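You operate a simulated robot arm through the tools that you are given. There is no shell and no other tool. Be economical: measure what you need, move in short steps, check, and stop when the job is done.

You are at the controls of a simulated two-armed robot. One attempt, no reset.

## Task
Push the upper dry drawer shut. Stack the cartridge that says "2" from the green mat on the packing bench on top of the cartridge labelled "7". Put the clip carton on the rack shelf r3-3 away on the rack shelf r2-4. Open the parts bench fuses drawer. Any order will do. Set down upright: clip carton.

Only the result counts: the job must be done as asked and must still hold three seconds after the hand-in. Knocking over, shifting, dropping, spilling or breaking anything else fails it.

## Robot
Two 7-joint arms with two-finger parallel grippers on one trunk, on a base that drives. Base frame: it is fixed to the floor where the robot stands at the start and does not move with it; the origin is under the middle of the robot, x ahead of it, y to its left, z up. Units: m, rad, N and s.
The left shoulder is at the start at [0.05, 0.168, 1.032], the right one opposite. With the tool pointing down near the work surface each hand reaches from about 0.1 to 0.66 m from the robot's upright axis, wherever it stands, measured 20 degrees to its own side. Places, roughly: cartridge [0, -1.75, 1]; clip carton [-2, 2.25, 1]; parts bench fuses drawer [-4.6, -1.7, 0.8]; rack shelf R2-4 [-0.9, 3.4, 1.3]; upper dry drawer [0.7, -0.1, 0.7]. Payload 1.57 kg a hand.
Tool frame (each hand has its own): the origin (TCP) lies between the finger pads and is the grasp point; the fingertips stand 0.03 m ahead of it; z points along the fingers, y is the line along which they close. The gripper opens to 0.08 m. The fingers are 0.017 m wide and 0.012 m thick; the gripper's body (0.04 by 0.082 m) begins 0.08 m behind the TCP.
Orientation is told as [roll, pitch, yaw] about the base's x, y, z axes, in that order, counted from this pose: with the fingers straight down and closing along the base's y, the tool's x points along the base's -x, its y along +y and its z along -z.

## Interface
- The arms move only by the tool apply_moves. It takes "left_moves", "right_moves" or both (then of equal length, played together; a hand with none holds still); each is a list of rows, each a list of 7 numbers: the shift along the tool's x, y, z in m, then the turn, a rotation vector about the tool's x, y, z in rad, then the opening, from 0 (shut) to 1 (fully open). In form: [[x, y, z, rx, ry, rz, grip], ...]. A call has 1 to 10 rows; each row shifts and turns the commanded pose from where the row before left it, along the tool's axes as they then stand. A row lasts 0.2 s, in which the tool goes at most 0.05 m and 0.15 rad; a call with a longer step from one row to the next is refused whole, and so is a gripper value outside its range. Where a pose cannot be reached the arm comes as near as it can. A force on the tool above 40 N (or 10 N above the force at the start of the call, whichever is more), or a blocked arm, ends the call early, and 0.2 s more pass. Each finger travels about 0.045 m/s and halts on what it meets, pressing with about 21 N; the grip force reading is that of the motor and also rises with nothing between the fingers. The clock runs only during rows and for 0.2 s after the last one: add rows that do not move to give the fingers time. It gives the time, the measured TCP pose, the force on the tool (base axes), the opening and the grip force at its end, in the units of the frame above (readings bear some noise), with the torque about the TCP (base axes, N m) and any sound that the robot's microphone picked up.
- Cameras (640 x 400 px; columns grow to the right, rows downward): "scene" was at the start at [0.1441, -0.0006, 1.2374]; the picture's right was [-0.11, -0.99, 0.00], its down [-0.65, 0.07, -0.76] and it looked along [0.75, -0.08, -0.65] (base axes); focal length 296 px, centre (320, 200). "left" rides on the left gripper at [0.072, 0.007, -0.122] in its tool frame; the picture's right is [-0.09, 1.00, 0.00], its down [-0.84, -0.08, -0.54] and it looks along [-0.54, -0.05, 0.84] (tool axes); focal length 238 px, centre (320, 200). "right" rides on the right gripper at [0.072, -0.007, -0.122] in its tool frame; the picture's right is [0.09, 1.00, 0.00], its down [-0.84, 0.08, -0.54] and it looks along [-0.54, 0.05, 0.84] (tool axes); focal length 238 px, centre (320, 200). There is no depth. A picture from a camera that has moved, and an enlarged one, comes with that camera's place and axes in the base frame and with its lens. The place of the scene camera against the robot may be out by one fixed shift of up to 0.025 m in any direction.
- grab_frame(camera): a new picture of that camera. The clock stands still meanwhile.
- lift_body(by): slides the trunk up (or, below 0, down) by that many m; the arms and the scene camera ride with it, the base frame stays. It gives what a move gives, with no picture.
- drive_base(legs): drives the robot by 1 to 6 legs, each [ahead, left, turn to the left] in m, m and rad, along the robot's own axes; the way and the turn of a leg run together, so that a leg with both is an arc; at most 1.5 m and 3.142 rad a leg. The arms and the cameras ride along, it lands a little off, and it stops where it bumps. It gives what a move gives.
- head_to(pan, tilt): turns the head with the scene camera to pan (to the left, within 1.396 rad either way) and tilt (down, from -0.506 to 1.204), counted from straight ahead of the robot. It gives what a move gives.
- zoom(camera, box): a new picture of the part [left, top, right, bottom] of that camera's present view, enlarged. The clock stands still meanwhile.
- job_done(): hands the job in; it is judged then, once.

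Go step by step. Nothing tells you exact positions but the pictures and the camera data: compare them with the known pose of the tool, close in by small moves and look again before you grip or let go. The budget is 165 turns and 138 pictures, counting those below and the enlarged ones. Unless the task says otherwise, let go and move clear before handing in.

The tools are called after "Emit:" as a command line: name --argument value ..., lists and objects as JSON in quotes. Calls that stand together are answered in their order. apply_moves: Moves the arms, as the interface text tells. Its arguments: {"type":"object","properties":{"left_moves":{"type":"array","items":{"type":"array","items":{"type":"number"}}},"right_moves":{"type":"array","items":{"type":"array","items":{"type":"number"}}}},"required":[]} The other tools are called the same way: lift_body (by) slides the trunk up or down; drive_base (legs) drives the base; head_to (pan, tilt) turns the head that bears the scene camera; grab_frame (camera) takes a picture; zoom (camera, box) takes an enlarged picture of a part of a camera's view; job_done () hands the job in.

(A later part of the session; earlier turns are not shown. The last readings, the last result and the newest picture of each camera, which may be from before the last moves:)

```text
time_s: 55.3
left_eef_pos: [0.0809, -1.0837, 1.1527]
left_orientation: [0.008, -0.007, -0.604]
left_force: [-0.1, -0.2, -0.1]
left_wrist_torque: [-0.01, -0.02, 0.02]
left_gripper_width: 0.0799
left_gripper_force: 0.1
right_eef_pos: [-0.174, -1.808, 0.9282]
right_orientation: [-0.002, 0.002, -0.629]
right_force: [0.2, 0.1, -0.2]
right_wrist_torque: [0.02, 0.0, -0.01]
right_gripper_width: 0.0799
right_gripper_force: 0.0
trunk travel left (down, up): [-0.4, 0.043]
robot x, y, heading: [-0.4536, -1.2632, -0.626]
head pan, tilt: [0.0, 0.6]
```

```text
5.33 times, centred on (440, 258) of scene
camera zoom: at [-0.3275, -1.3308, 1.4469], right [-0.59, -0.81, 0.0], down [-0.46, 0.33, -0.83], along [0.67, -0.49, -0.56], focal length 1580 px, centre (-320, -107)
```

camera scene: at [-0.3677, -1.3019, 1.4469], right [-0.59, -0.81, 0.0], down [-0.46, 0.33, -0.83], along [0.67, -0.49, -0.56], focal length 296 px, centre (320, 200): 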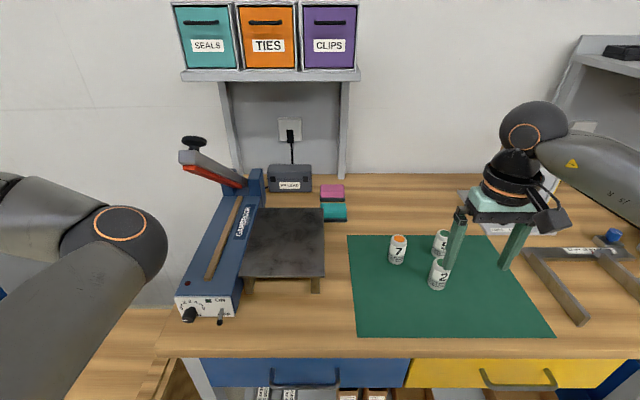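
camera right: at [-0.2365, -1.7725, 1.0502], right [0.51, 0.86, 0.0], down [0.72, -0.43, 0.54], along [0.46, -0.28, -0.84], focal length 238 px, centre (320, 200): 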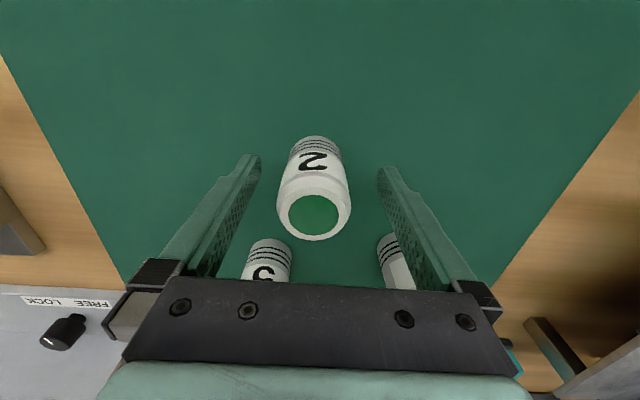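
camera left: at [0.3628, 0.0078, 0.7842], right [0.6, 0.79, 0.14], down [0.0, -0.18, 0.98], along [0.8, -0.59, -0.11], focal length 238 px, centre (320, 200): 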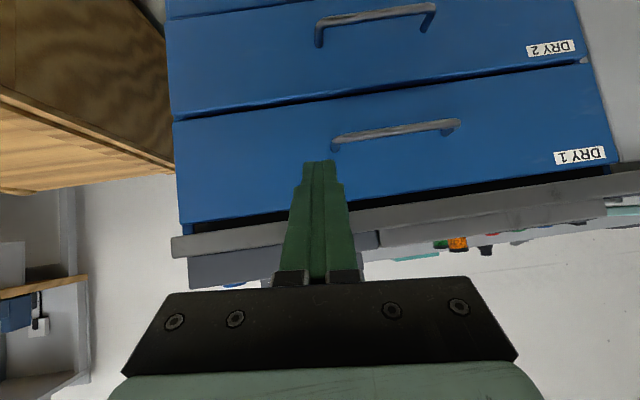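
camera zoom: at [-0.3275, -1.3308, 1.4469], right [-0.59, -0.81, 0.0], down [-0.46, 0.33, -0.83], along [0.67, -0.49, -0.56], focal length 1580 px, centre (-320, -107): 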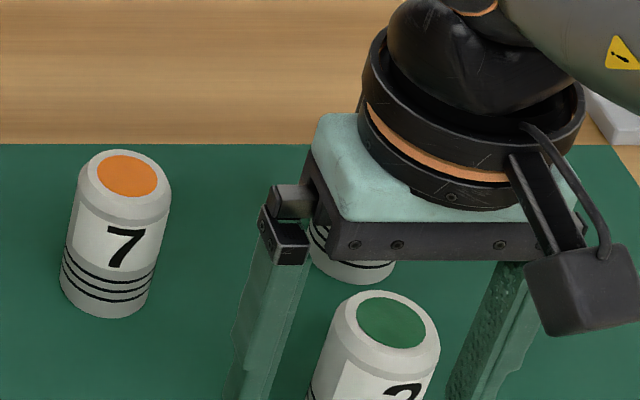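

The earlier grip was about 14 mm off-centre; now it is within about 3 mm. I'll make that last correction, lower slightly and grip again.

Emit:
apply_moves --right_moves '[[-0.003, -0.003, 0.01, 0, 0, 0, 1], [0, 0, 0, 0, 0, 0, 0.6], [0, 0, 0, 0, 0, 0, 0.3], [0, 0, 0, 0, 0, 0, 0], [0, 0, 0, 0, 0, 0, 0], [0, 0, 0, 0, 0, 0, 0], [0, 0, 0, 0, 0, 0, 0]]'

Emit:
grab_frame --camera "right"

```text
time_s: 56.9
left_eef_pos: [0.0808, -1.0854, 1.1519]
left_orientation: [0.009, -0.008, -0.602]
left_force: [0.3, 0.8, 0.0]
left_wrist_torque: [0.01, -0.01, -0.01]
left_gripper_width: 0.0803
left_gripper_force: 0.1
right_eef_pos: [-0.1734, -1.8133, 0.9171]
right_orientation: [0.001, 0.001, -0.631]
right_force: [0.4, 0.9, 0.1]
right_wrist_torque: [0.03, -0.02, 0.02]
right_gripper_width: 0.0388
right_gripper_force: 20.5
trunk travel left (down, up): [-0.4, 0.043]
robot x, y, heading: [-0.4501, -1.2644, -0.63]
head pan, tilt: [0.0, 0.6]
```

```text
107 pictures are left
camera right: at [-0.236, -1.7769, 1.0406], right [0.51, 0.86, 0.0], down [0.72, -0.43, 0.54], along [0.46, -0.28, -0.84], focal length 238 px, centre (320, 200)
```

right: 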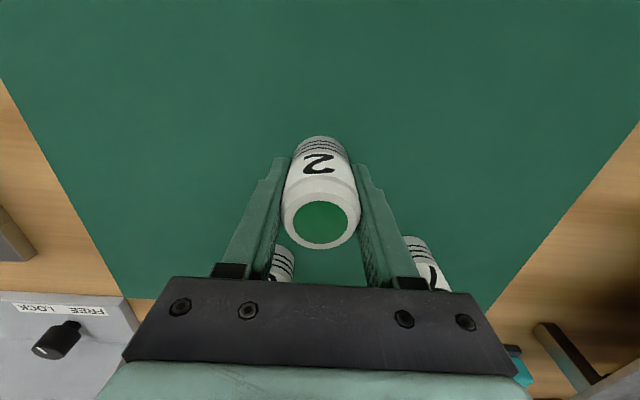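

Emit:
apply_moves --right_moves '[[0, 0, -0.005, 0, 0, 0, 0], [0, 0, -0.01, 0, 0, 0, 0], [0, 0, -0.01, 0, 0, 0, 0], [0, 0, -0.01, 0, 0, 0, 0]]'

Emit:
grab_frame --camera "right"

```text
time_s: 57.9
left_eef_pos: [0.0806, -1.0849, 1.1515]
left_orientation: [0.009, -0.009, -0.602]
left_force: [-0.3, 0.7, 0.1]
left_wrist_torque: [-0.02, -0.01, -0.01]
left_gripper_width: 0.08
left_gripper_force: 0.0
right_eef_pos: [-0.1733, -1.814, 0.9538]
right_orientation: [0.001, 0.003, -0.631]
right_force: [0.8, -0.5, -1.5]
right_wrist_torque: [-0.02, -0.02, -0.01]
right_gripper_width: 0.0382
right_gripper_force: 20.7
trunk travel left (down, up): [-0.4, 0.043]
robot x, y, heading: [-0.4512, -1.2639, -0.635]
head pan, tilt: [0.0, 0.6]
```

```text
106 pictures are left
camera right: at [-0.236, -1.7778, 1.0743], right [0.51, 0.86, 0.0], down [0.72, -0.43, 0.54], along [0.46, -0.28, -0.84], focal length 238 px, centre (320, 200)
```

right: 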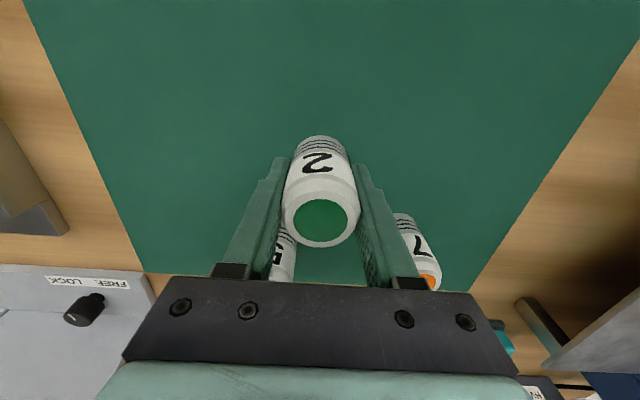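

Cartridge 2 is held. I'll raise it and move partway toward cartridge 7, then measure.

Emit:
apply_moves --right_moves '[[0, 0, -0.02, 0, 0, 0, 0], [0, 0, -0.025, 0, 0, 0, 0], [0, 0, -0.025, 0, 0, 0, 0], [0, 0, -0.025, 0, 0, 0, 0], [0, 0.02, 0, 0, 0, 0, 0], [0, 0.02, 0, 0, 0, 0, 0], [-0.01, 0.01, 0, 0, 0, 0, 0]]'

Emit:
grab_frame --camera "right"

Emit:
zoom --camera "scene" --box '[340, 180, 580, 330]'

```text
time_s: 59.5
left_eef_pos: [0.0809, -1.0859, 1.1516]
left_orientation: [0.008, -0.009, -0.602]
left_force: [0.2, 0.3, 0.2]
left_wrist_torque: [-0.01, 0.03, 0.0]
left_gripper_width: 0.08
left_gripper_force: 0.1
right_eef_pos: [-0.1344, -1.7784, 1.0475]
right_orientation: [0.001, 0.001, -0.634]
right_force: [-1.2, -0.3, -1.1]
right_wrist_torque: [-0.01, 0.0, -0.01]
right_gripper_width: 0.0388
right_gripper_force: 21.1
trunk travel left (down, up): [-0.4, 0.043]
robot x, y, heading: [-0.4502, -1.2606, -0.632]
head pan, tilt: [0.0, 0.6]
```

```text
105 pictures are left
camera right: at [-0.1978, -1.7431, 1.1702], right [0.51, 0.86, 0.0], down [0.72, -0.43, 0.54], along [0.46, -0.28, -0.84], focal length 238 px, centre (320, 200)
```

right: 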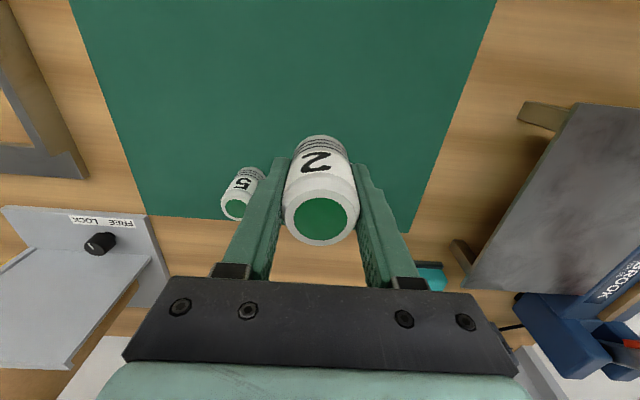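

```text
2.67 times, centred on (460, 255) of scene
camera zoom: at [-0.327, -1.3308, 1.4468], right [-0.59, -0.81, 0.0], down [-0.46, 0.33, -0.82], along [0.67, -0.49, -0.57], focal length 790 px, centre (-53, 53)
```

zoom: 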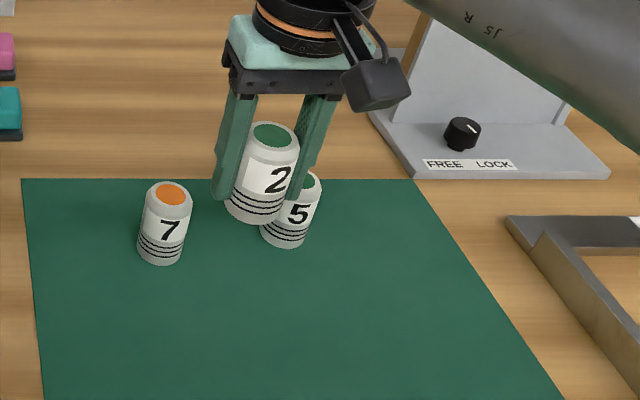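

I place cartridge 7 at about (-0.056, -1.794), and both cameras agree. I'll move over it.

Emit:
apply_moves --right_moves '[[-0.024, 0.011, 0, 0, 0, 0, 0], [-0.024, 0.011, 0, 0, 0, 0, 0], [-0.024, 0.012, 0, 0, 0, 0, 0], [0, 0, 0, 0, 0, 0, 0]]'

Emit:
zoom --camera "scene" --box '[340, 180, 500, 280]'

Emit:
grab_frame --camera "right"

```text
time_s: 60.5
left_eef_pos: [0.0794, -1.0856, 1.1525]
left_orientation: [0.009, -0.009, -0.602]
left_force: [0.6, 0.1, -0.5]
left_wrist_torque: [0.01, -0.02, 0.01]
left_gripper_width: 0.0799
left_gripper_force: 0.1
right_eef_pos: [-0.0596, -1.7933, 1.0485]
right_orientation: [-0.001, 0.0, -0.629]
right_force: [0.0, 0.2, -0.8]
right_wrist_torque: [-0.02, 0.02, 0.0]
right_gripper_width: 0.0386
right_gripper_force: 20.8
right hand out of reach, approached as far as the arm can: row 3
trunk travel left (down, up): [-0.4, 0.043]
robot x, y, heading: [-0.4507, -1.264, -0.63]
head pan, tilt: [0.0, 0.6]
```

```text
4.00 times, centred on (420, 230) of scene
camera zoom: at [-0.3281, -1.3316, 1.4469], right [-0.59, -0.81, 0.0], down [-0.46, 0.33, -0.83], along [0.67, -0.49, -0.56], focal length 1185 px, centre (-80, 80)
```

zoom: 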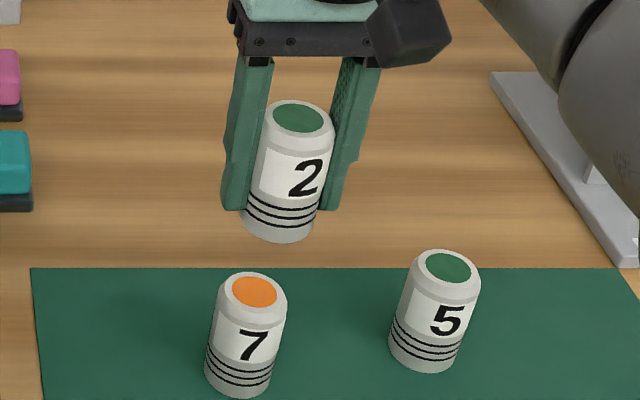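

```text
102 pictures are left
camera right: at [-0.1231, -1.7575, 1.1691], right [0.51, 0.86, 0.0], down [0.72, -0.43, 0.54], along [0.47, -0.28, -0.84], focal length 238 px, centre (320, 200)
```

right: 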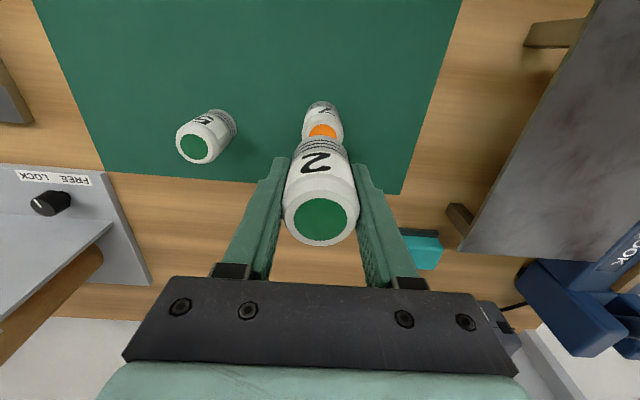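

Nearly over 7 but at the arm's reach limit, about 5 mm short. I'll drive 2.5 cm closer and pull the hand back to suit.

Emit:
drive_base --legs '[[0.03, 0, 0]]'

```text
time_s: 61.3
left_eef_pos: [0.1064, -1.1024, 1.1515]
left_orientation: [0.008, -0.007, -0.602]
left_force: [0.2, 0.1, -0.2]
left_wrist_torque: [0.0, 0.03, 0.01]
left_gripper_width: 0.0799
left_gripper_force: 0.0
right_eef_pos: [-0.034, -1.8105, 1.046]
right_orientation: [0.001, 0.003, -0.631]
right_force: [0.7, -0.4, -1.2]
right_wrist_torque: [-0.01, 0.04, 0.03]
right_gripper_width: 0.0384
right_gripper_force: 20.8
trunk travel left (down, up): [-0.4, 0.043]
robot x, y, heading: [-0.4252, -1.2844, -0.632]
head pan, tilt: [0.0, 0.6]
```

Emit:
apply_moves --right_moves '[[0.0135, 0, 0, 0, 0, 0, 0], [0.013, 0, 0, 0, 0, 0, 0], [0, 0, 0, 0, 0, 0, 0]]'

Emit:
zoom --camera "scene" --box '[340, 180, 500, 280]'

Emit:
zoom --camera "right" --box '[240, 70, 400, 170]'

```text
time_s: 62.1
left_eef_pos: [0.1058, -1.1031, 1.1513]
left_orientation: [0.009, -0.01, -0.601]
left_force: [-0.5, -0.2, -0.5]
left_wrist_torque: [0.03, -0.01, -0.01]
left_gripper_width: 0.0798
left_gripper_force: 0.0
right_eef_pos: [-0.0581, -1.7948, 1.0478]
right_orientation: [0.0, 0.002, -0.634]
right_force: [0.2, 0.0, -1.8]
right_wrist_torque: [0.01, 0.03, 0.0]
right_gripper_width: 0.0382
right_gripper_force: 21.0
trunk travel left (down, up): [-0.4, 0.043]
robot x, y, heading: [-0.4263, -1.2802, -0.63]
head pan, tilt: [0.0, 0.6]
```

```text
4.00 times, centred on (420, 230) of scene
camera zoom: at [-0.3035, -1.3483, 1.4469], right [-0.59, -0.81, 0.0], down [-0.46, 0.33, -0.82], along [0.67, -0.49, -0.57], focal length 1185 px, centre (-80, 80)
```

zoom: 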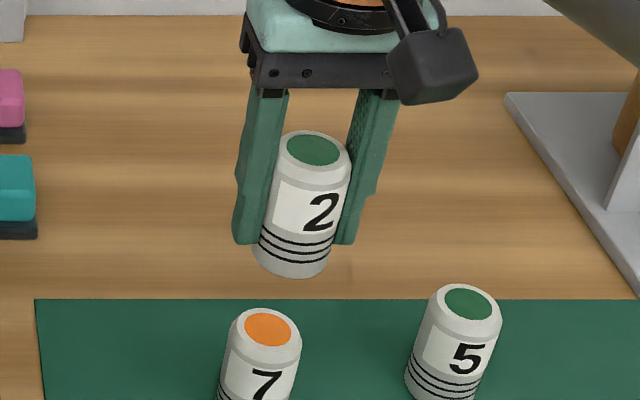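

```text
4.00 times, centred on (320, 120) of right
camera zoom: at [-0.121, -1.7581, 1.1695], right [0.51, 0.86, 0.0], down [0.72, -0.43, 0.54], along [0.46, -0.28, -0.84], focal length 953 px, centre (320, 520)
```

zoom: 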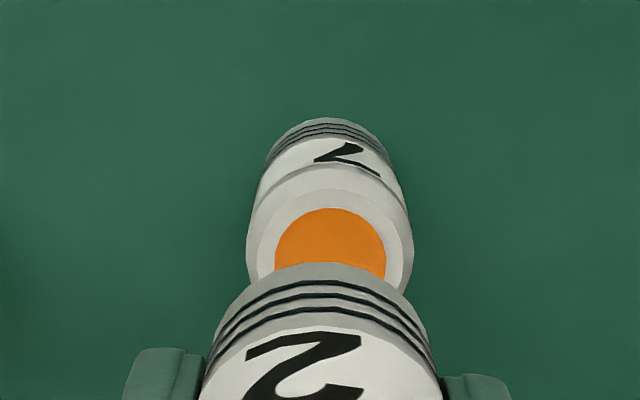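

Cartridge 2 is centred over 7 within a few millimetres. I'll lower it gently until contact.

Emit:
apply_moves --right_moves '[[0, 0.0015, 0.015, 0, 0, 0, 0], [0, 0, 0.015, 0, 0, 0, 0], [0, 0, 0.012, 0, 0, 0, 0], [0, 0, 0, 0, 0, 0, 0]]'

Emit:
zoom --camera "scene" --box '[340, 200, 500, 300]'

```text
time_s: 63.1
left_eef_pos: [0.1054, -1.1022, 1.1522]
left_orientation: [0.008, -0.01, -0.6]
left_force: [0.0, 0.2, -0.2]
left_wrist_torque: [-0.02, 0.0, -0.04]
left_gripper_width: 0.08
left_gripper_force: 0.1
right_eef_pos: [-0.0564, -1.7942, 1.0061]
right_orientation: [0.0, 0.003, -0.631]
right_force: [0.1, 0.0, -1.5]
right_wrist_torque: [0.04, 0.02, 0.01]
right_gripper_width: 0.0382
right_gripper_force: 21.3
trunk travel left (down, up): [-0.4, 0.043]
robot x, y, heading: [-0.4301, -1.2832, -0.635]
head pan, tilt: [0.0, 0.6]
```

```text
4.00 times, centred on (420, 250) of scene
camera zoom: at [-0.3036, -1.3482, 1.4469], right [-0.59, -0.81, 0.0], down [-0.46, 0.33, -0.83], along [0.67, -0.49, -0.56], focal length 1185 px, centre (-80, 0)
```

zoom: 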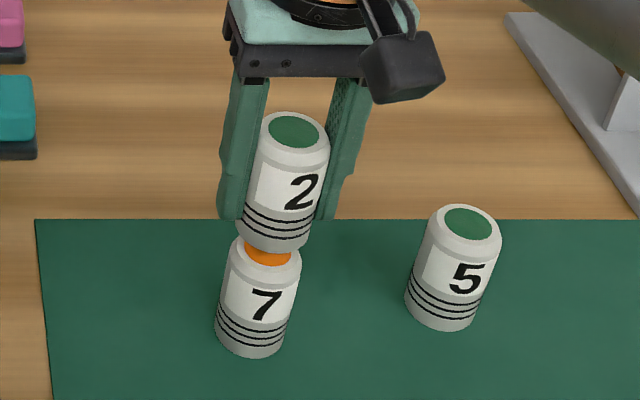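

Emit:
apply_moves --right_moves '[[0, 0, 0.004, 0, 0, 0, 0], [0, 0, 0.004, 0, 0, 0, 0], [0, 0, 0.002, 0, 0, 0, 0], [0, 0, 0, 0, 0, 0, 0]]'

Emit:
zoom --camera "scene" --box '[340, 200, 500, 300]'

```text
time_s: 64.1
left_eef_pos: [0.1049, -1.1018, 1.1528]
left_orientation: [0.009, -0.009, -0.601]
left_force: [0.0, 0.2, 0.3]
left_wrist_torque: [-0.01, 0.01, -0.01]
left_gripper_width: 0.0803
left_gripper_force: 0.0
right_eef_pos: [-0.0576, -1.7929, 0.9949]
right_orientation: [0.0, 0.003, -0.631]
right_force: [-0.6, -0.1, -0.8]
right_wrist_torque: [-0.05, 0.01, 0.0]
right_gripper_width: 0.0385
right_gripper_force: 21.1
trunk travel left (down, up): [-0.4, 0.043]
robot x, y, heading: [-0.4296, -1.2801, -0.635]
head pan, tilt: [0.0, 0.6]
```

```text
4.00 times, centred on (420, 250) of scene
camera zoom: at [-0.3036, -1.3483, 1.4469], right [-0.59, -0.81, 0.0], down [-0.46, 0.33, -0.83], along [0.67, -0.49, -0.57], focal length 1185 px, centre (-80, 0)
```

zoom: 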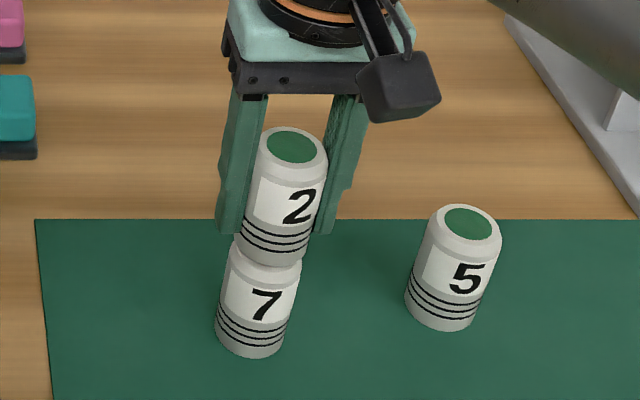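

Emit:
apply_moves --right_moves '[[0, 0.001, 0.002, 0, 0, 0, 0], [0, 0.001, 0.002, 0, 0, 0, 0], [0, 0, 0, 0, 0, 0, 0]]'

Emit:
apply_moves --right_moves '[[0, 0, 0.002, 0, 0, 0, 0], [0, 0, 0, 0, 0, 0, 0]]'

Emit:
zoom --camera "scene" --box '[360, 220, 440, 300]'

```text
time_s: 64.9
left_eef_pos: [0.1047, -1.1013, 1.1513]
left_orientation: [0.008, -0.01, -0.603]
left_force: [-0.4, -0.5, -0.9]
left_wrist_torque: [0.03, -0.03, 0.03]
left_gripper_width: 0.08
left_gripper_force: 0.0
right_eef_pos: [-0.0556, -1.7923, 0.9917]
right_orientation: [0.001, 0.001, -0.632]
right_force: [0.2, 0.2, -0.9]
right_wrist_torque: [-0.03, 0.05, 0.01]
right_gripper_width: 0.0385
right_gripper_force: 20.7
trunk travel left (down, up): [-0.4, 0.043]
robot x, y, heading: [-0.429, -1.281, -0.632]
head pan, tilt: [0.0, 0.6]
```

```text
time_s: 65.5
left_eef_pos: [0.1049, -1.1025, 1.1529]
left_orientation: [0.009, -0.008, -0.602]
left_force: [0.1, -0.3, 0.3]
left_wrist_torque: [0.03, -0.01, -0.02]
left_gripper_width: 0.08
left_gripper_force: 0.1
right_eef_pos: [-0.0561, -1.7912, 0.9912]
right_orientation: [-0.001, -0.001, -0.633]
right_force: [0.3, -1.3, 8.4]
right_wrist_torque: [-0.04, 0.04, -0.03]
right_gripper_width: 0.0383
right_gripper_force: 21.3
trunk travel left (down, up): [-0.4, 0.043]
robot x, y, heading: [-0.4287, -1.2852, -0.633]
head pan, tilt: [0.0, 0.6]
```

```text
5.00 times, centred on (400, 260) of scene
camera zoom: at [-0.3043, -1.3476, 1.4471], right [-0.59, -0.81, 0.0], down [-0.46, 0.33, -0.83], along [0.67, -0.49, -0.56], focal length 1481 px, centre (-80, -100)
```

zoom: 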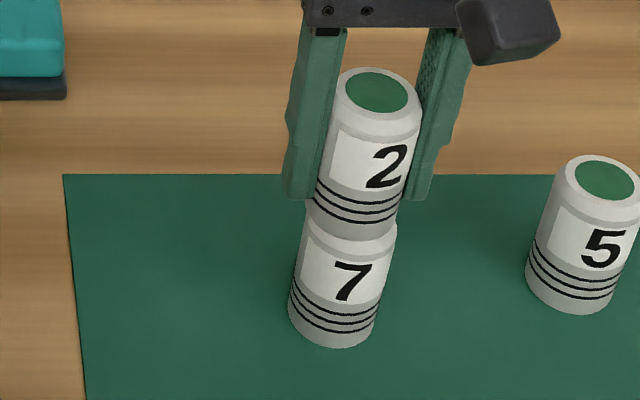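

Contact confirmed at 8 N and the stack is aligned, so I release it and rise straight up.

Emit:
apply_moves --right_moves '[[0, 0, -0.001, 0, 0, 0, 0], [0, 0, 0, 0, 0, 0, 0.6], [0, 0, 0, 0, 0, 0, 0.8], [0, 0, 0, 0, 0, 0, 1], [0, 0, 0, 0, 0, 0, 1], [0, 0, 0, 0, 0, 0, 1]]'

Emit:
zoom --camera "scene" --box '[340, 200, 500, 300]'

Emit:
grab_frame --camera "right"

```text
time_s: 66.9
left_eef_pos: [0.104, -1.1023, 1.1532]
left_orientation: [0.008, -0.01, -0.602]
left_force: [0.7, 0.8, -0.2]
left_wrist_torque: [-0.02, 0.05, -0.02]
left_gripper_width: 0.0803
left_gripper_force: 0.0
right_eef_pos: [-0.0554, -1.7926, 0.9893]
right_orientation: [0.001, 0.003, -0.632]
right_force: [0.2, -0.2, 0.1]
right_wrist_torque: [0.0, 0.0, 0.0]
right_gripper_width: 0.0799
right_gripper_force: 0.1
trunk travel left (down, up): [-0.4, 0.043]
robot x, y, heading: [-0.428, -1.2798, -0.63]
head pan, tilt: [0.0, 0.6]
```

```text
4.00 times, centred on (420, 250) of scene
camera zoom: at [-0.3037, -1.3481, 1.4469], right [-0.59, -0.81, 0.0], down [-0.46, 0.33, -0.83], along [0.67, -0.49, -0.56], focal length 1185 px, centre (-80, 0)
```

zoom: 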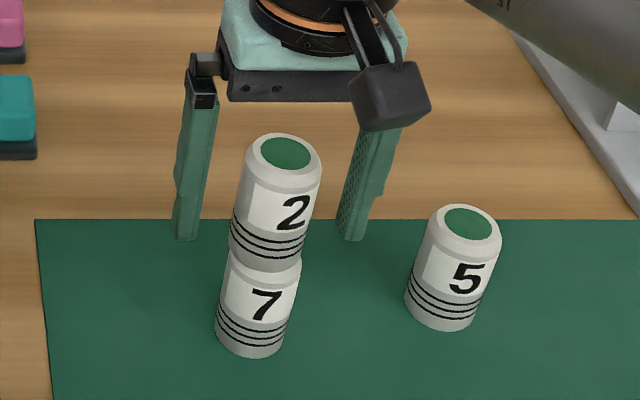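

```text
95 pictures are left
camera right: at [-0.118, -1.7554, 1.1124], right [0.51, 0.86, 0.0], down [0.72, -0.43, 0.54], along [0.46, -0.28, -0.84], focal length 238 px, centre (320, 200)
```

right: 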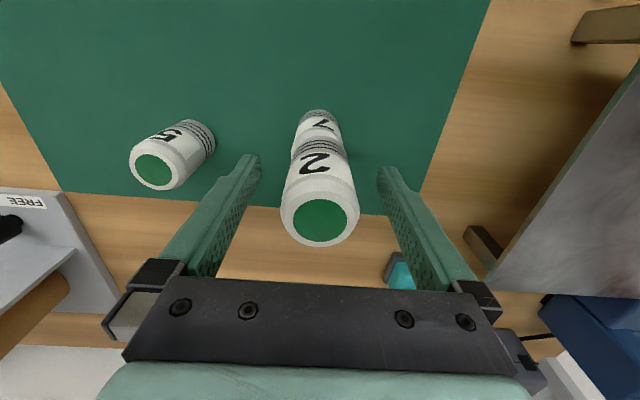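

The stack stands. I'll rise clear, back off and survey toward the parts bench.

Emit:
apply_moves --right_moves '[[0, 0, -0.03, 0, 0, 0, 1], [0, 0, -0.035, 0, 0, 0, 1], [0, 0, -0.035, 0, 0, 0, 1], [0, 0, -0.035, 0, 0, 0, 1]]'

Emit:
drive_base --legs '[[-0.6, 0, 0]]'

Emit:
zoom --camera "scene" --box '[320, 80, 560, 230]'

Emit:
head_to --pan -1.35 --tilt 0.3

Emit:
grab_frame --camera "scene"

```text
time_s: 67.9
left_eef_pos: [0.1045, -1.1027, 1.1529]
left_orientation: [0.009, -0.009, -0.603]
left_force: [-0.1, 1.4, 0.1]
left_wrist_torque: [-0.02, 0.0, 0.02]
left_gripper_width: 0.0801
left_gripper_force: 0.0
right_eef_pos: [-0.0549, -1.7925, 1.1236]
right_orientation: [0.0, 0.001, -0.63]
right_force: [-0.4, 0.3, 0.9]
right_wrist_torque: [0.01, -0.01, -0.03]
right_gripper_width: 0.0802
right_gripper_force: 0.1
trunk travel left (down, up): [-0.4, 0.043]
robot x, y, heading: [-0.4288, -1.2841, -0.629]
head pan, tilt: [0.0, 0.6]
```

```text
time_s: 71.3
left_eef_pos: [-0.3922, -0.7411, 1.1517]
left_orientation: [0.008, -0.01, -0.585]
left_force: [0.4, -0.8, 0.2]
left_wrist_torque: [-0.03, -0.04, 0.01]
left_gripper_width: 0.08
left_gripper_force: 0.1
right_eef_pos: [-0.5398, -1.4324, 1.1251]
right_orientation: [0.001, 0.001, -0.615]
right_force: [-0.4, 0.6, -0.3]
right_wrist_torque: [0.04, 0.0, -0.01]
right_gripper_width: 0.08
right_gripper_force: 0.0
trunk travel left (down, up): [-0.4, 0.043]
robot x, y, heading: [-0.919, -0.927, -0.613]
head pan, tilt: [0.0, 0.6]
```

```text
2.67 times, centred on (440, 155) of scene
camera zoom: at [-0.7961, -0.9925, 1.447], right [-0.58, -0.82, 0.0], down [-0.46, 0.33, -0.83], along [0.67, -0.48, -0.56], focal length 790 px, centre (0, 320)
```

zoom: 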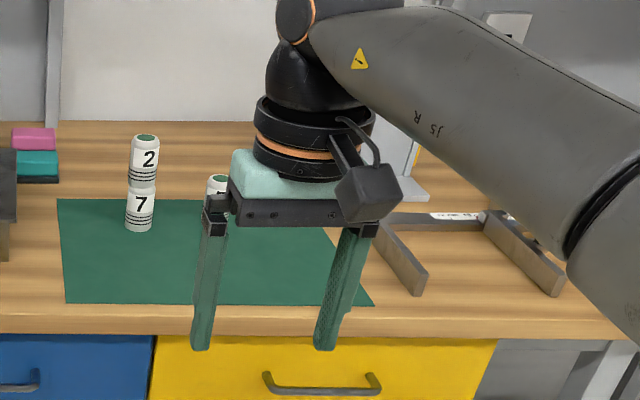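

```text
time_s: 72.8
left_eef_pos: [-0.3917, -0.7389, 1.1519]
left_orientation: [0.009, -0.009, -0.585]
left_force: [-0.6, -0.2, 0.2]
left_wrist_torque: [0.01, -0.01, 0.0]
left_gripper_width: 0.0798
left_gripper_force: 0.0
right_eef_pos: [-0.5406, -1.4338, 1.1235]
right_orientation: [0.0, 0.002, -0.617]
right_force: [-0.4, -0.4, -0.2]
right_wrist_torque: [0.03, 0.0, -0.05]
right_gripper_width: 0.0797
right_gripper_force: 0.1
trunk travel left (down, up): [-0.4, 0.043]
robot x, y, heading: [-0.9201, -0.9259, -0.613]
head pan, tilt: [-1.349, 0.3]
```

```text
93 pictures are left
camera scene: at [-0.9037, -1.0281, 1.4744], right [-0.92, 0.38, 0.0], down [0.11, 0.27, -0.96], along [-0.36, -0.88, -0.3], focal length 296 px, centre (320, 200)
```

scene: 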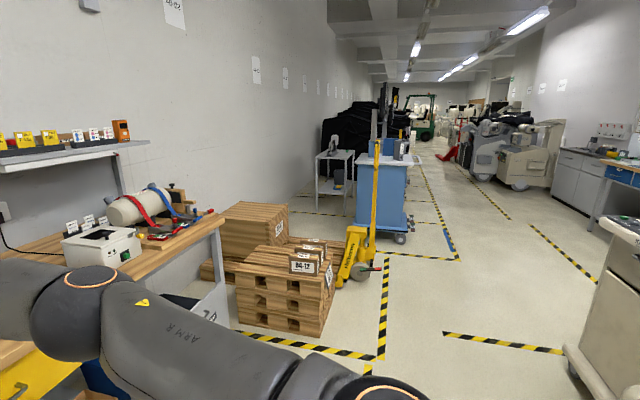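

The stack is good. Next I'll turn toward the parts bench and look at the route.

Emit:
drive_base --legs '[[-0.15, 0, 0], [0, 0, -2.33]]'

Emit:
head_to --pan 0 --tilt 0.35

Emit:
grab_frame --camera "scene"

Emit:
head_to --pan -0.9 --tilt 0.35

Emit:
grab_frame --camera "scene"

```text
time_s: 79.6
left_eef_pos: [-1.2503, -1.3636, 1.1519]
left_orientation: [0.007, -0.009, -2.875]
left_force: [-0.1, 0.0, -0.3]
left_wrist_torque: [0.0, 0.02, -0.01]
left_gripper_width: 0.0802
left_gripper_force: 0.0
right_eef_pos: [-1.6729, -0.7952, 1.1232]
right_orientation: [0.001, 0.002, -2.903]
right_force: [0.6, 1.0, -0.7]
right_wrist_torque: [-0.03, -0.01, -0.01]
right_gripper_width: 0.0799
right_gripper_force: 0.1
trunk travel left (down, up): [-0.4, 0.043]
robot x, y, heading: [-1.0406, -0.8383, -2.899]
head pan, tilt: [-1.349, 0.3]
```

```text
time_s: 81.1
left_eef_pos: [-1.2494, -1.3636, 1.1515]
left_orientation: [0.008, -0.009, -2.876]
left_force: [0.4, -0.2, -0.1]
left_wrist_torque: [-0.01, 0.01, 0.03]
left_gripper_width: 0.08
left_gripper_force: 0.1
right_eef_pos: [-1.6727, -0.7957, 1.1228]
right_orientation: [0.0, 0.001, -2.905]
right_force: [-0.7, 0.2, -0.9]
right_wrist_torque: [0.02, -0.02, -0.01]
right_gripper_width: 0.08
right_gripper_force: 0.0
trunk travel left (down, up): [-0.4, 0.043]
robot x, y, heading: [-1.0412, -0.8433, -2.902]
head pan, tilt: [0.0, 0.351]
```

```text
92 pictures are left
camera scene: at [-1.1515, -0.8647, 1.4697], right [-0.24, 0.97, 0.0], down [0.33, 0.08, -0.94], along [-0.91, -0.22, -0.34], focal length 296 px, centre (320, 200)
```

scene: 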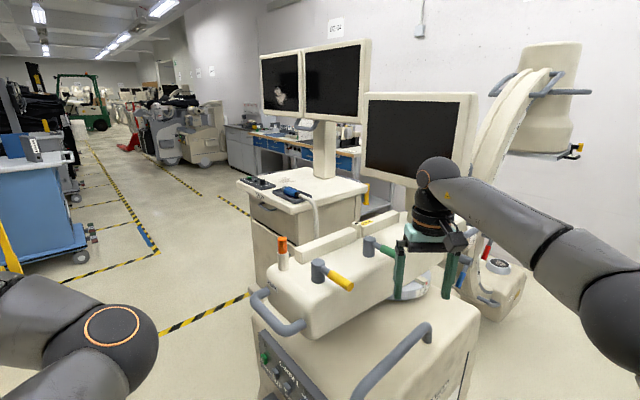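

```text
time_s: 82.3
left_eef_pos: [-1.2492, -1.3624, 1.1522]
left_orientation: [0.008, -0.009, -2.874]
left_force: [-0.1, 0.1, 0.3]
left_wrist_torque: [0.01, -0.04, 0.01]
left_gripper_width: 0.0802
left_gripper_force: 0.1
right_eef_pos: [-1.6726, -0.7959, 1.1247]
right_orientation: [0.0, 0.002, -2.904]
right_force: [0.9, -0.7, 0.1]
right_wrist_torque: [0.03, 0.05, 0.01]
right_gripper_width: 0.0799
right_gripper_force: 0.1
trunk travel left (down, up): [-0.4, 0.043]
robot x, y, heading: [-1.0422, -0.8444, -2.906]
head pan, tilt: [-0.901, 0.351]
```

```text
91 pictures are left
camera scene: at [-1.1345, -0.7855, 1.4697], right [0.61, 0.79, 0.0], down [0.27, -0.21, -0.94], along [-0.74, 0.58, -0.34], focal length 296 px, centre (320, 200)
```

scene: 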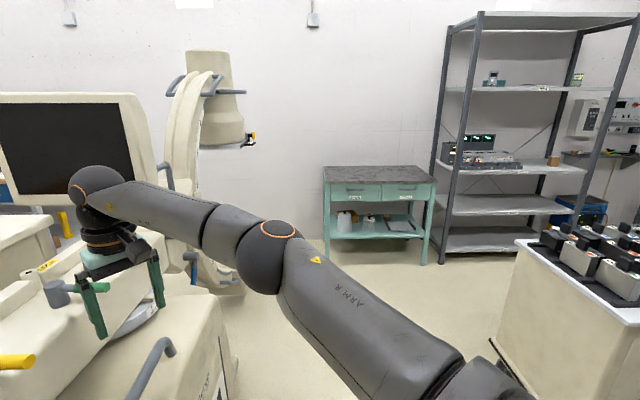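

A large machine stands between me and the parts bench, so I'll go around it by the aisle. I'll tuck the hands in, turn along the aisle and advance in stages.

Emit:
apply_moves --left_moves '[[0, -0.04, 0, 0, 0, 0, 1], [0, -0.04, 0, 0, 0, 0, 1], [0, -0.04, 0, 0, 0, 0, 1], [0, -0.04, 0, 0, 0, 0, 1]]' --right_moves '[[0.04, 0, 0, 0, 0, 0, 1], [0.04, 0, 0, 0, 0, 0, 1], [0.04, 0, 0, 0, 0, 0, 1], [0.04, 0, 0, 0, 0, 0, 1]]'

Emit:
drive_base --legs '[[0, 0, 0.7], [0, 0.1, 0], [0.9, 0, 0]]'

Emit:
head_to --pan -0.3 --tilt 0.4

Emit:
grab_frame --camera "scene"

```text
time_s: 83.3
left_eef_pos: [-1.2666, -1.2965, 1.1515]
left_orientation: [0.007, -0.01, -2.875]
left_force: [-0.2, -0.6, 0.8]
left_wrist_torque: [-0.02, 0.03, 0.0]
left_gripper_width: 0.0801
left_gripper_force: 0.1
left hand out of reach, approached as far as the arm can: row 2, 3, 4
right_eef_pos: [-1.5168, -0.7589, 1.1239]
right_orientation: [0.001, -0.001, -2.906]
right_force: [0.5, -0.3, 0.1]
right_wrist_torque: [-0.03, 0.0, -0.01]
right_gripper_width: 0.08
right_gripper_force: 0.1
trunk travel left (down, up): [-0.4, 0.043]
robot x, y, heading: [-1.0435, -0.8458, -2.899]
head pan, tilt: [-0.901, 0.351]
```

```text
time_s: 91.0
left_eef_pos: [-1.3618, -2.1106, 1.1514]
left_orientation: [0.007, -0.008, -2.171]
left_force: [0.1, 0.3, 0.4]
left_wrist_torque: [0.02, 0.01, -0.01]
left_gripper_width: 0.0798
left_gripper_force: 0.0
right_eef_pos: [-1.8992, -1.8623, 1.1234]
right_orientation: [0.001, 0.003, -2.2]
right_force: [0.9, -0.3, -0.5]
right_wrist_torque: [-0.03, -0.01, -0.01]
right_gripper_width: 0.0801
right_gripper_force: 0.1
trunk travel left (down, up): [-0.4, 0.043]
robot x, y, heading: [-1.4824, -1.6174, -2.197]
head pan, tilt: [-0.901, 0.351]
```

```text
time_s: 92.0
left_eef_pos: [-1.3607, -2.1098, 1.1507]
left_orientation: [0.006, -0.01, -2.17]
left_force: [0.8, -0.1, 0.6]
left_wrist_torque: [0.01, -0.01, -0.01]
left_gripper_width: 0.0799
left_gripper_force: 0.0
right_eef_pos: [-1.8987, -1.8618, 1.1234]
right_orientation: [0.0, 0.0, -2.202]
right_force: [0.1, 0.0, -0.4]
right_wrist_torque: [-0.01, -0.02, 0.01]
right_gripper_width: 0.08
right_gripper_force: 0.1
trunk travel left (down, up): [-0.4, 0.043]
robot x, y, heading: [-1.4816, -1.6194, -2.197]
head pan, tilt: [-0.3, 0.4]
```

```text
90 pictures are left
camera scene: at [-1.5611, -1.6968, 1.4651], right [-0.6, 0.8, 0.0], down [0.31, 0.23, -0.92], along [-0.74, -0.55, -0.39], focal length 296 px, centre (320, 200)
```

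scene: 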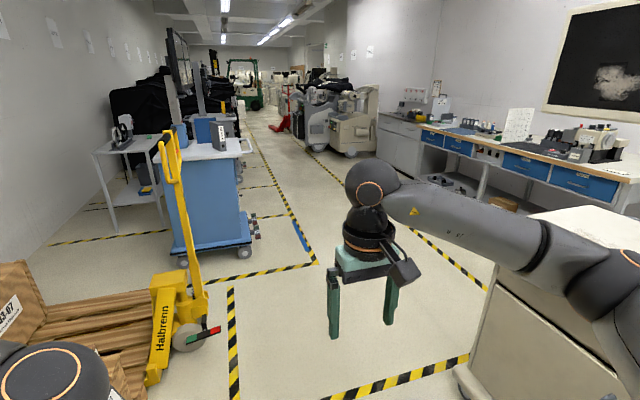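

The parts bench with several blue drawers is visible ahead-right. I'll zoom in to read the labels.

Emit:
zoom --camera "scene" --box '[400, 100, 640, 220]'

```text
2.67 times, centred on (520, 160) of scene
camera zoom: at [-1.5611, -1.6968, 1.4651], right [-0.6, 0.8, 0.0], down [0.31, 0.23, -0.92], along [-0.74, -0.55, -0.39], focal length 790 px, centre (-213, 307)
```

zoom: 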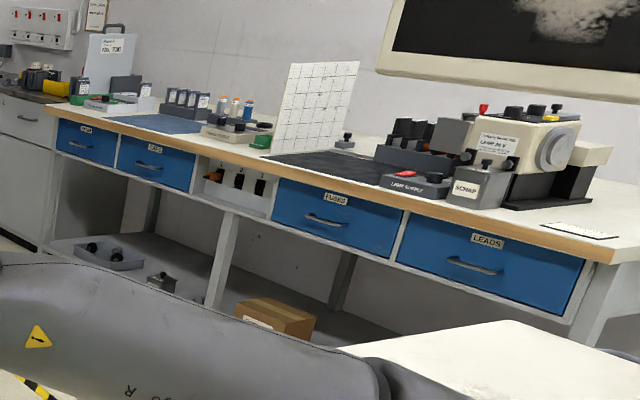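

Emit:
zoom --camera "scene" --box '[415, 138, 475, 173]'

Emit:
zoom --camera "scene" --box '[500, 160, 560, 195]'

```text
10.67 times, centred on (445, 156) of scene
camera zoom: at [-1.5611, -1.6968, 1.4651], right [-0.6, 0.8, 0.0], down [0.31, 0.23, -0.92], along [-0.74, -0.55, -0.39], focal length 3160 px, centre (-1013, 675)
```

zoom: 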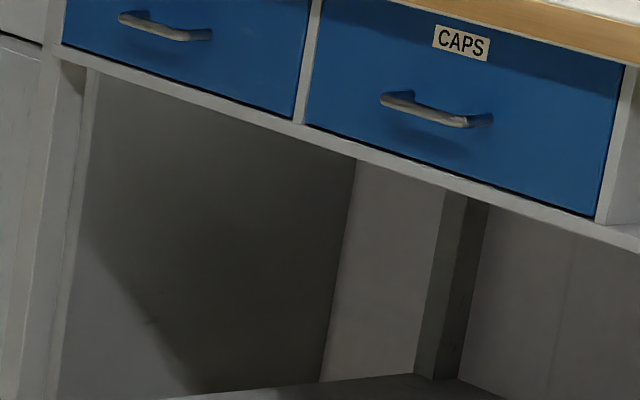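

```text
10.67 times, centred on (530, 178) of scene
camera zoom: at [-1.5611, -1.6968, 1.4651], right [-0.6, 0.8, 0.0], down [0.31, 0.23, -0.92], along [-0.74, -0.55, -0.39], focal length 3160 px, centre (-1920, 440)
```

zoom: 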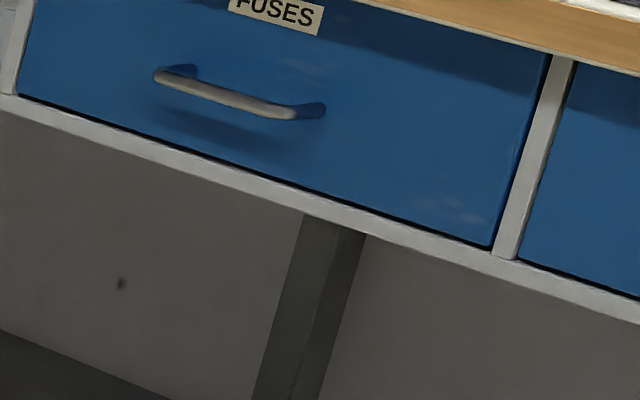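

The FUSES drawer is the third one, with its handle near (-4.4, -1.77, 0.78). I'll drive around the cart and turn to face the bench.

Emit:
drive_base --legs '[[0.6, -0.3, 0], [0.85, -0.35, 0], [0, 0, -1.575]]'

Emit:
head_to --pan 0.0 --tilt 0.5

Emit:
grab_frame --camera "scene"

```text
time_s: 104.1
left_eef_pos: [-3.3611, -2.5394, 1.1517]
left_orientation: [0.005, -0.008, 2.52]
left_force: [-0.5, -0.4, 0.6]
left_wrist_torque: [0.01, 0.01, -0.01]
left_gripper_width: 0.0801
left_gripper_force: 0.0
right_eef_pos: [-3.0996, -2.0081, 1.1243]
right_orientation: [0.0, 0.0, 2.489]
right_force: [0.9, -0.3, -0.2]
right_wrist_torque: [0.0, -0.03, 0.03]
right_gripper_width: 0.0801
right_gripper_force: 0.1
trunk travel left (down, up): [-0.4, 0.043]
robot x, y, heading: [-2.8667, -2.4282, 2.485]
head pan, tilt: [-0.3, 0.4]
```

```text
time_s: 104.9
left_eef_pos: [-3.3607, -2.5407, 1.1521]
left_orientation: [0.007, -0.008, 2.518]
left_force: [-0.4, 0.5, -0.9]
left_wrist_torque: [0.04, -0.01, -0.01]
left_gripper_width: 0.08
left_gripper_force: 0.2
right_eef_pos: [-3.1003, -2.0081, 1.1239]
right_orientation: [0.001, 0.001, 2.489]
right_force: [-0.8, -0.3, 0.7]
right_wrist_torque: [-0.02, 0.02, 0.0]
right_gripper_width: 0.0802
right_gripper_force: 0.0
trunk travel left (down, up): [-0.4, 0.043]
robot x, y, heading: [-2.8661, -2.4305, 2.489]
head pan, tilt: [0.0, 0.499]
```

```text
86 pictures are left
camera scene: at [-2.9494, -2.3404, 1.456], right [0.61, 0.8, 0.0], down [0.38, -0.29, -0.88], along [-0.7, 0.53, -0.48], focal length 296 px, centre (320, 200)
```

scene: 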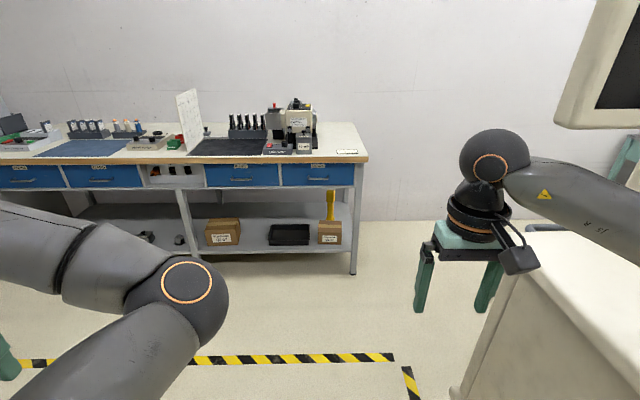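

The fuses drawer lies ahead-left. I'll strafe to bring the right hand opposite it, advance, lower the trunk and look.

Emit:
drive_base --legs '[[0, 0.6, 0], [0.5, 0, 0]]'

Emit:
lift_body --by -0.2

Emit:
head_to --pan -0.2 --tilt 0.6

Emit:
grab_frame --camera "scene"

Emit:
grab_frame --camera "right"

```text
time_s: 113.2
left_eef_pos: [-4.1176, -2.7269, 1.1515]
left_orientation: [0.007, -0.009, 2.534]
left_force: [-0.1, -1.1, -0.1]
left_wrist_torque: [-0.06, -0.02, -0.03]
left_gripper_width: 0.0801
left_gripper_force: 0.0
right_eef_pos: [-3.8669, -2.1919, 1.124]
right_orientation: [0.001, 0.004, 2.505]
right_force: [-0.4, 0.5, 0.9]
right_wrist_torque: [0.0, -0.02, 0.0]
right_gripper_width: 0.0799
right_gripper_force: 0.0
trunk travel left (down, up): [-0.4, 0.043]
robot x, y, heading: [-3.6255, -2.6115, 2.509]
head pan, tilt: [0.0, 0.499]
```

```text
time_s: 115.3
left_eef_pos: [-4.1181, -2.7278, 0.9508]
left_orientation: [0.007, -0.009, 2.534]
left_force: [0.1, -0.1, -0.4]
left_wrist_torque: [0.01, 0.04, 0.02]
left_gripper_width: 0.0803
left_gripper_force: 0.1
right_eef_pos: [-3.8652, -2.1919, 0.9244]
right_orientation: [0.001, -0.001, 2.505]
right_force: [-0.1, 0.1, -0.9]
right_wrist_torque: [-0.02, -0.02, 0.03]
right_gripper_width: 0.0801
right_gripper_force: 0.1
trunk travel left (down, up): [-0.2, 0.243]
robot x, y, heading: [-3.6264, -2.6075, 2.507]
head pan, tilt: [0.0, 0.499]
```

```text
time_s: 116.1
left_eef_pos: [-4.1185, -2.7274, 0.9511]
left_orientation: [0.008, -0.009, 2.535]
left_force: [-0.1, -0.8, -0.9]
left_wrist_torque: [0.01, -0.02, 0.01]
left_gripper_width: 0.0802
left_gripper_force: 0.1
right_eef_pos: [-3.867, -2.1905, 0.924]
right_orientation: [0.002, 0.001, 2.504]
right_force: [0.3, 0.7, 0.4]
right_wrist_torque: [-0.01, -0.02, -0.01]
right_gripper_width: 0.08
right_gripper_force: 0.0
trunk travel left (down, up): [-0.2, 0.243]
robot x, y, heading: [-3.6263, -2.6072, 2.507]
head pan, tilt: [-0.201, 0.6]
```

```text
85 pictures are left
camera scene: at [-3.6961, -2.5108, 1.2469], right [0.74, 0.67, 0.0], down [0.38, -0.42, -0.83], along [-0.55, 0.61, -0.56], focal length 296 px, centre (320, 200)
```

scene: 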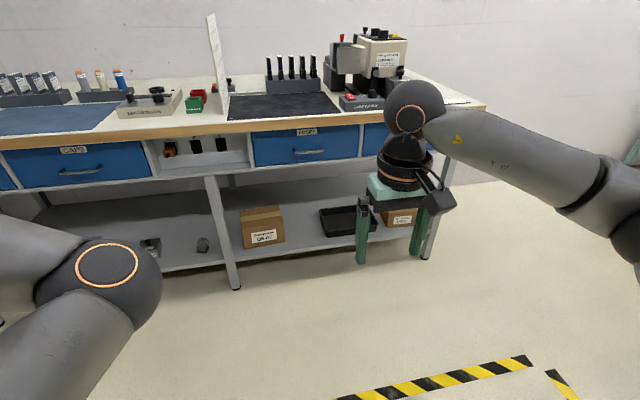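

```text
84 pictures are left
camera right: at [-3.8055, -2.2295, 1.0463], right [-0.52, -0.85, 0.0], down [-0.72, 0.44, 0.54], along [-0.46, 0.28, -0.84], focal length 238 px, centre (320, 200)
```

right: 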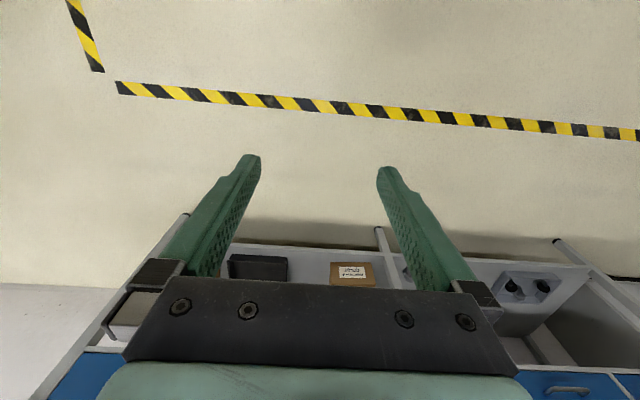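

The handle is at about (-4.38, -1.80, 0.775), nearly a metre ahead of the right hand. I'll turn the right hand so its fingers close vertically and tilt them forward.

Emit:
apply_moves --right_moves '[[0, 0, 0.01, 0, 0, 0.15, 0.6], [0, 0, 0.01, 0, 0, 0.15, 0.6], [0, 0, 0.01, 0, 0, 0.15, 0.6], [0, 0, 0.01, 0, 0, 0.15, 0.6], [0, 0, 0.01, 0, 0, 0.15, 0.6], [0, 0, 0.01, 0, 0, 0.15, 0.6], [0, 0, 0.01, 0, 0, 0.15, 0.6], [0, 0, 0.01, 0, 0, 0.15, 0.6], [0, 0, 0.01, 0, 0, 0.15, 0.6], [0, 0, 0.01, 0, 0, 0.15, 0.6]]'

Emit:
apply_moves --right_moves '[[0, 0, 0.01, 0, 0, 0.07, 0.6], [0, 0, 0, -0.15, 0, 0, 0.6], [0, 0, 0, -0.15, 0, 0, 0.6], [0, 0, 0, -0.15, 0, 0, 0.6], [0, 0, 0, -0.15, 0, 0, 0.6], [0, 0, 0, -0.15, 0, 0, 0.6], [0, 0, 0, -0.15, 0, 0, 0.6], [0, 0, 0, -0.15, 0, 0, 0.6]]'

Emit:
grab_frame --camera "right"

Emit:
grab_frame --camera "scene"

```text
time_s: 118.3
left_eef_pos: [-4.1181, -2.7277, 0.9509]
left_orientation: [0.008, -0.011, 2.535]
left_force: [0.7, -0.1, -0.3]
left_wrist_torque: [-0.01, -0.01, 0.04]
left_gripper_width: 0.0799
left_gripper_force: 0.0
right_eef_pos: [-3.8667, -2.1905, 0.8231]
right_orientation: [0.001, 0.0, 1.003]
right_force: [1.0, 0.6, 0.1]
right_wrist_torque: [0.01, -0.02, 0.02]
right_gripper_width: 0.0479
right_gripper_force: 0.1
trunk travel left (down, up): [-0.2, 0.243]
robot x, y, heading: [-3.6223, -2.6098, 2.505]
head pan, tilt: [-0.201, 0.6]
```

```text
time_s: 120.1
left_eef_pos: [-4.1188, -2.727, 0.9517]
left_orientation: [0.007, -0.009, 2.534]
left_force: [-0.5, -0.6, 0.6]
left_wrist_torque: [0.02, 0.02, 0.01]
left_gripper_width: 0.0802
left_gripper_force: 0.0
right_eef_pos: [-3.866, -2.1913, 0.8146]
right_orientation: [0.901, 0.001, 0.936]
right_force: [-0.1, 0.3, 0.7]
right_wrist_torque: [-0.01, -0.01, 0.02]
right_gripper_width: 0.0481
right_gripper_force: 0.1
right hand out of reach, approached as far as the arm can: row 8
trunk travel left (down, up): [-0.2, 0.243]
robot x, y, heading: [-3.6265, -2.6081, 2.506]
head pan, tilt: [-0.201, 0.6]
```

```text
83 pictures are left
camera right: at [-3.8298, -2.309, 0.885], right [-0.55, 0.29, 0.78], down [0.8, 0.45, 0.4], along [-0.23, 0.84, -0.48], focal length 238 px, centre (320, 200)
```

right: 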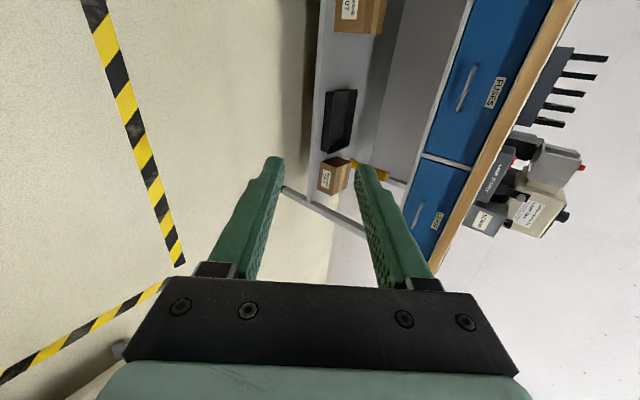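

```text
82 pictures are left
camera scene: at [-3.6961, -2.5107, 1.2469], right [0.74, 0.67, 0.0], down [0.38, -0.42, -0.83], along [-0.55, 0.61, -0.56], focal length 296 px, centre (320, 200)
```

scene: 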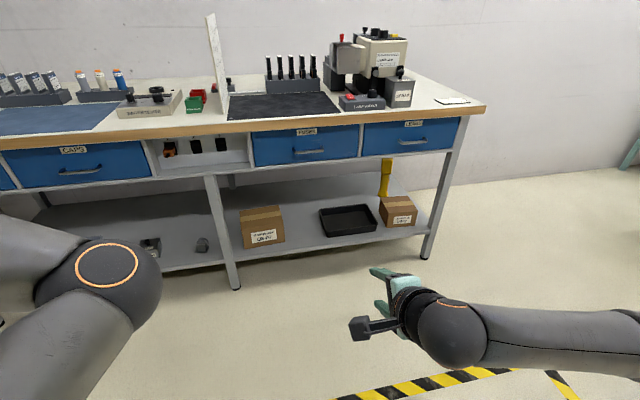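

Emit:
drive_base --legs '[[0.45, 0, 0]]'

Emit:
grab_frame --camera "right"

Emit:
head_to --pan -0.2 --tilt 0.8

Emit:
grab_frame --camera "scene"

```text
time_s: 122.8
left_eef_pos: [-4.4805, -2.4593, 0.9513]
left_orientation: [0.005, -0.009, 2.532]
left_force: [0.8, 0.4, -1.0]
left_wrist_torque: [0.0, 0.01, 0.05]
left_gripper_width: 0.0799
left_gripper_force: 0.0
right_eef_pos: [-4.2273, -1.9228, 0.814]
right_orientation: [0.9, 0.0, 0.934]
right_force: [0.8, 0.6, 0.9]
right_wrist_torque: [0.0, 0.02, 0.0]
right_gripper_width: 0.048
right_gripper_force: 0.0
trunk travel left (down, up): [-0.2, 0.243]
robot x, y, heading: [-3.9872, -2.3387, 2.504]
head pan, tilt: [-0.201, 0.6]
```

```text
81 pictures are left
camera right: at [-4.192, -2.0406, 0.8849], right [-0.55, 0.3, 0.78], down [0.8, 0.45, 0.4], along [-0.23, 0.84, -0.48], focal length 238 px, centre (320, 200)
```

right: 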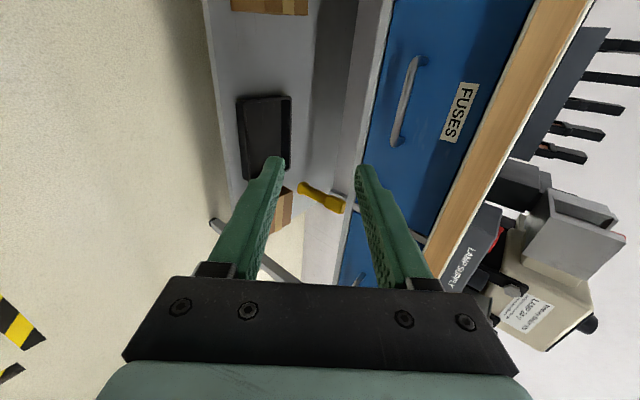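

```text
time_s: 123.5
left_eef_pos: [-4.48, -2.4598, 0.9505]
left_orientation: [0.008, -0.008, 2.531]
left_force: [-0.1, -0.5, 0.5]
left_wrist_torque: [0.03, 0.0, -0.05]
left_gripper_width: 0.0801
left_gripper_force: 0.1
right_eef_pos: [-4.2282, -1.9231, 0.8146]
right_orientation: [0.899, 0.0, 0.934]
right_force: [0.5, 0.3, -1.0]
right_wrist_torque: [0.0, 0.0, 0.0]
right_gripper_width: 0.0479
right_gripper_force: 0.0
trunk travel left (down, up): [-0.2, 0.243]
robot x, y, heading: [-3.9877, -2.3382, 2.5]
head pan, tilt: [-0.201, 0.799]
```

```text
80 pictures are left
camera scene: at [-4.0532, -2.2486, 1.2301], right [0.74, 0.67, 0.0], down [0.48, -0.53, -0.7], along [-0.47, 0.52, -0.72], focal length 296 px, centre (320, 200)
```

scene: 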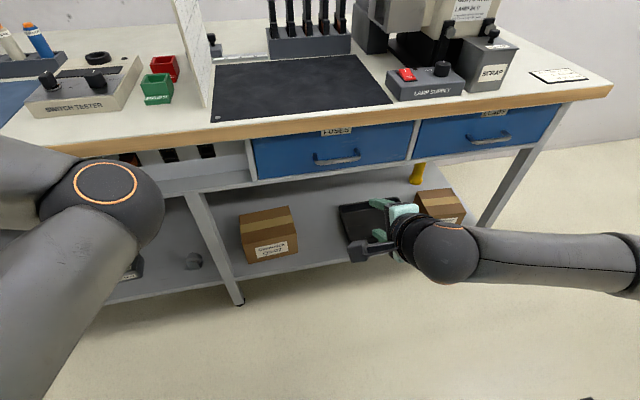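

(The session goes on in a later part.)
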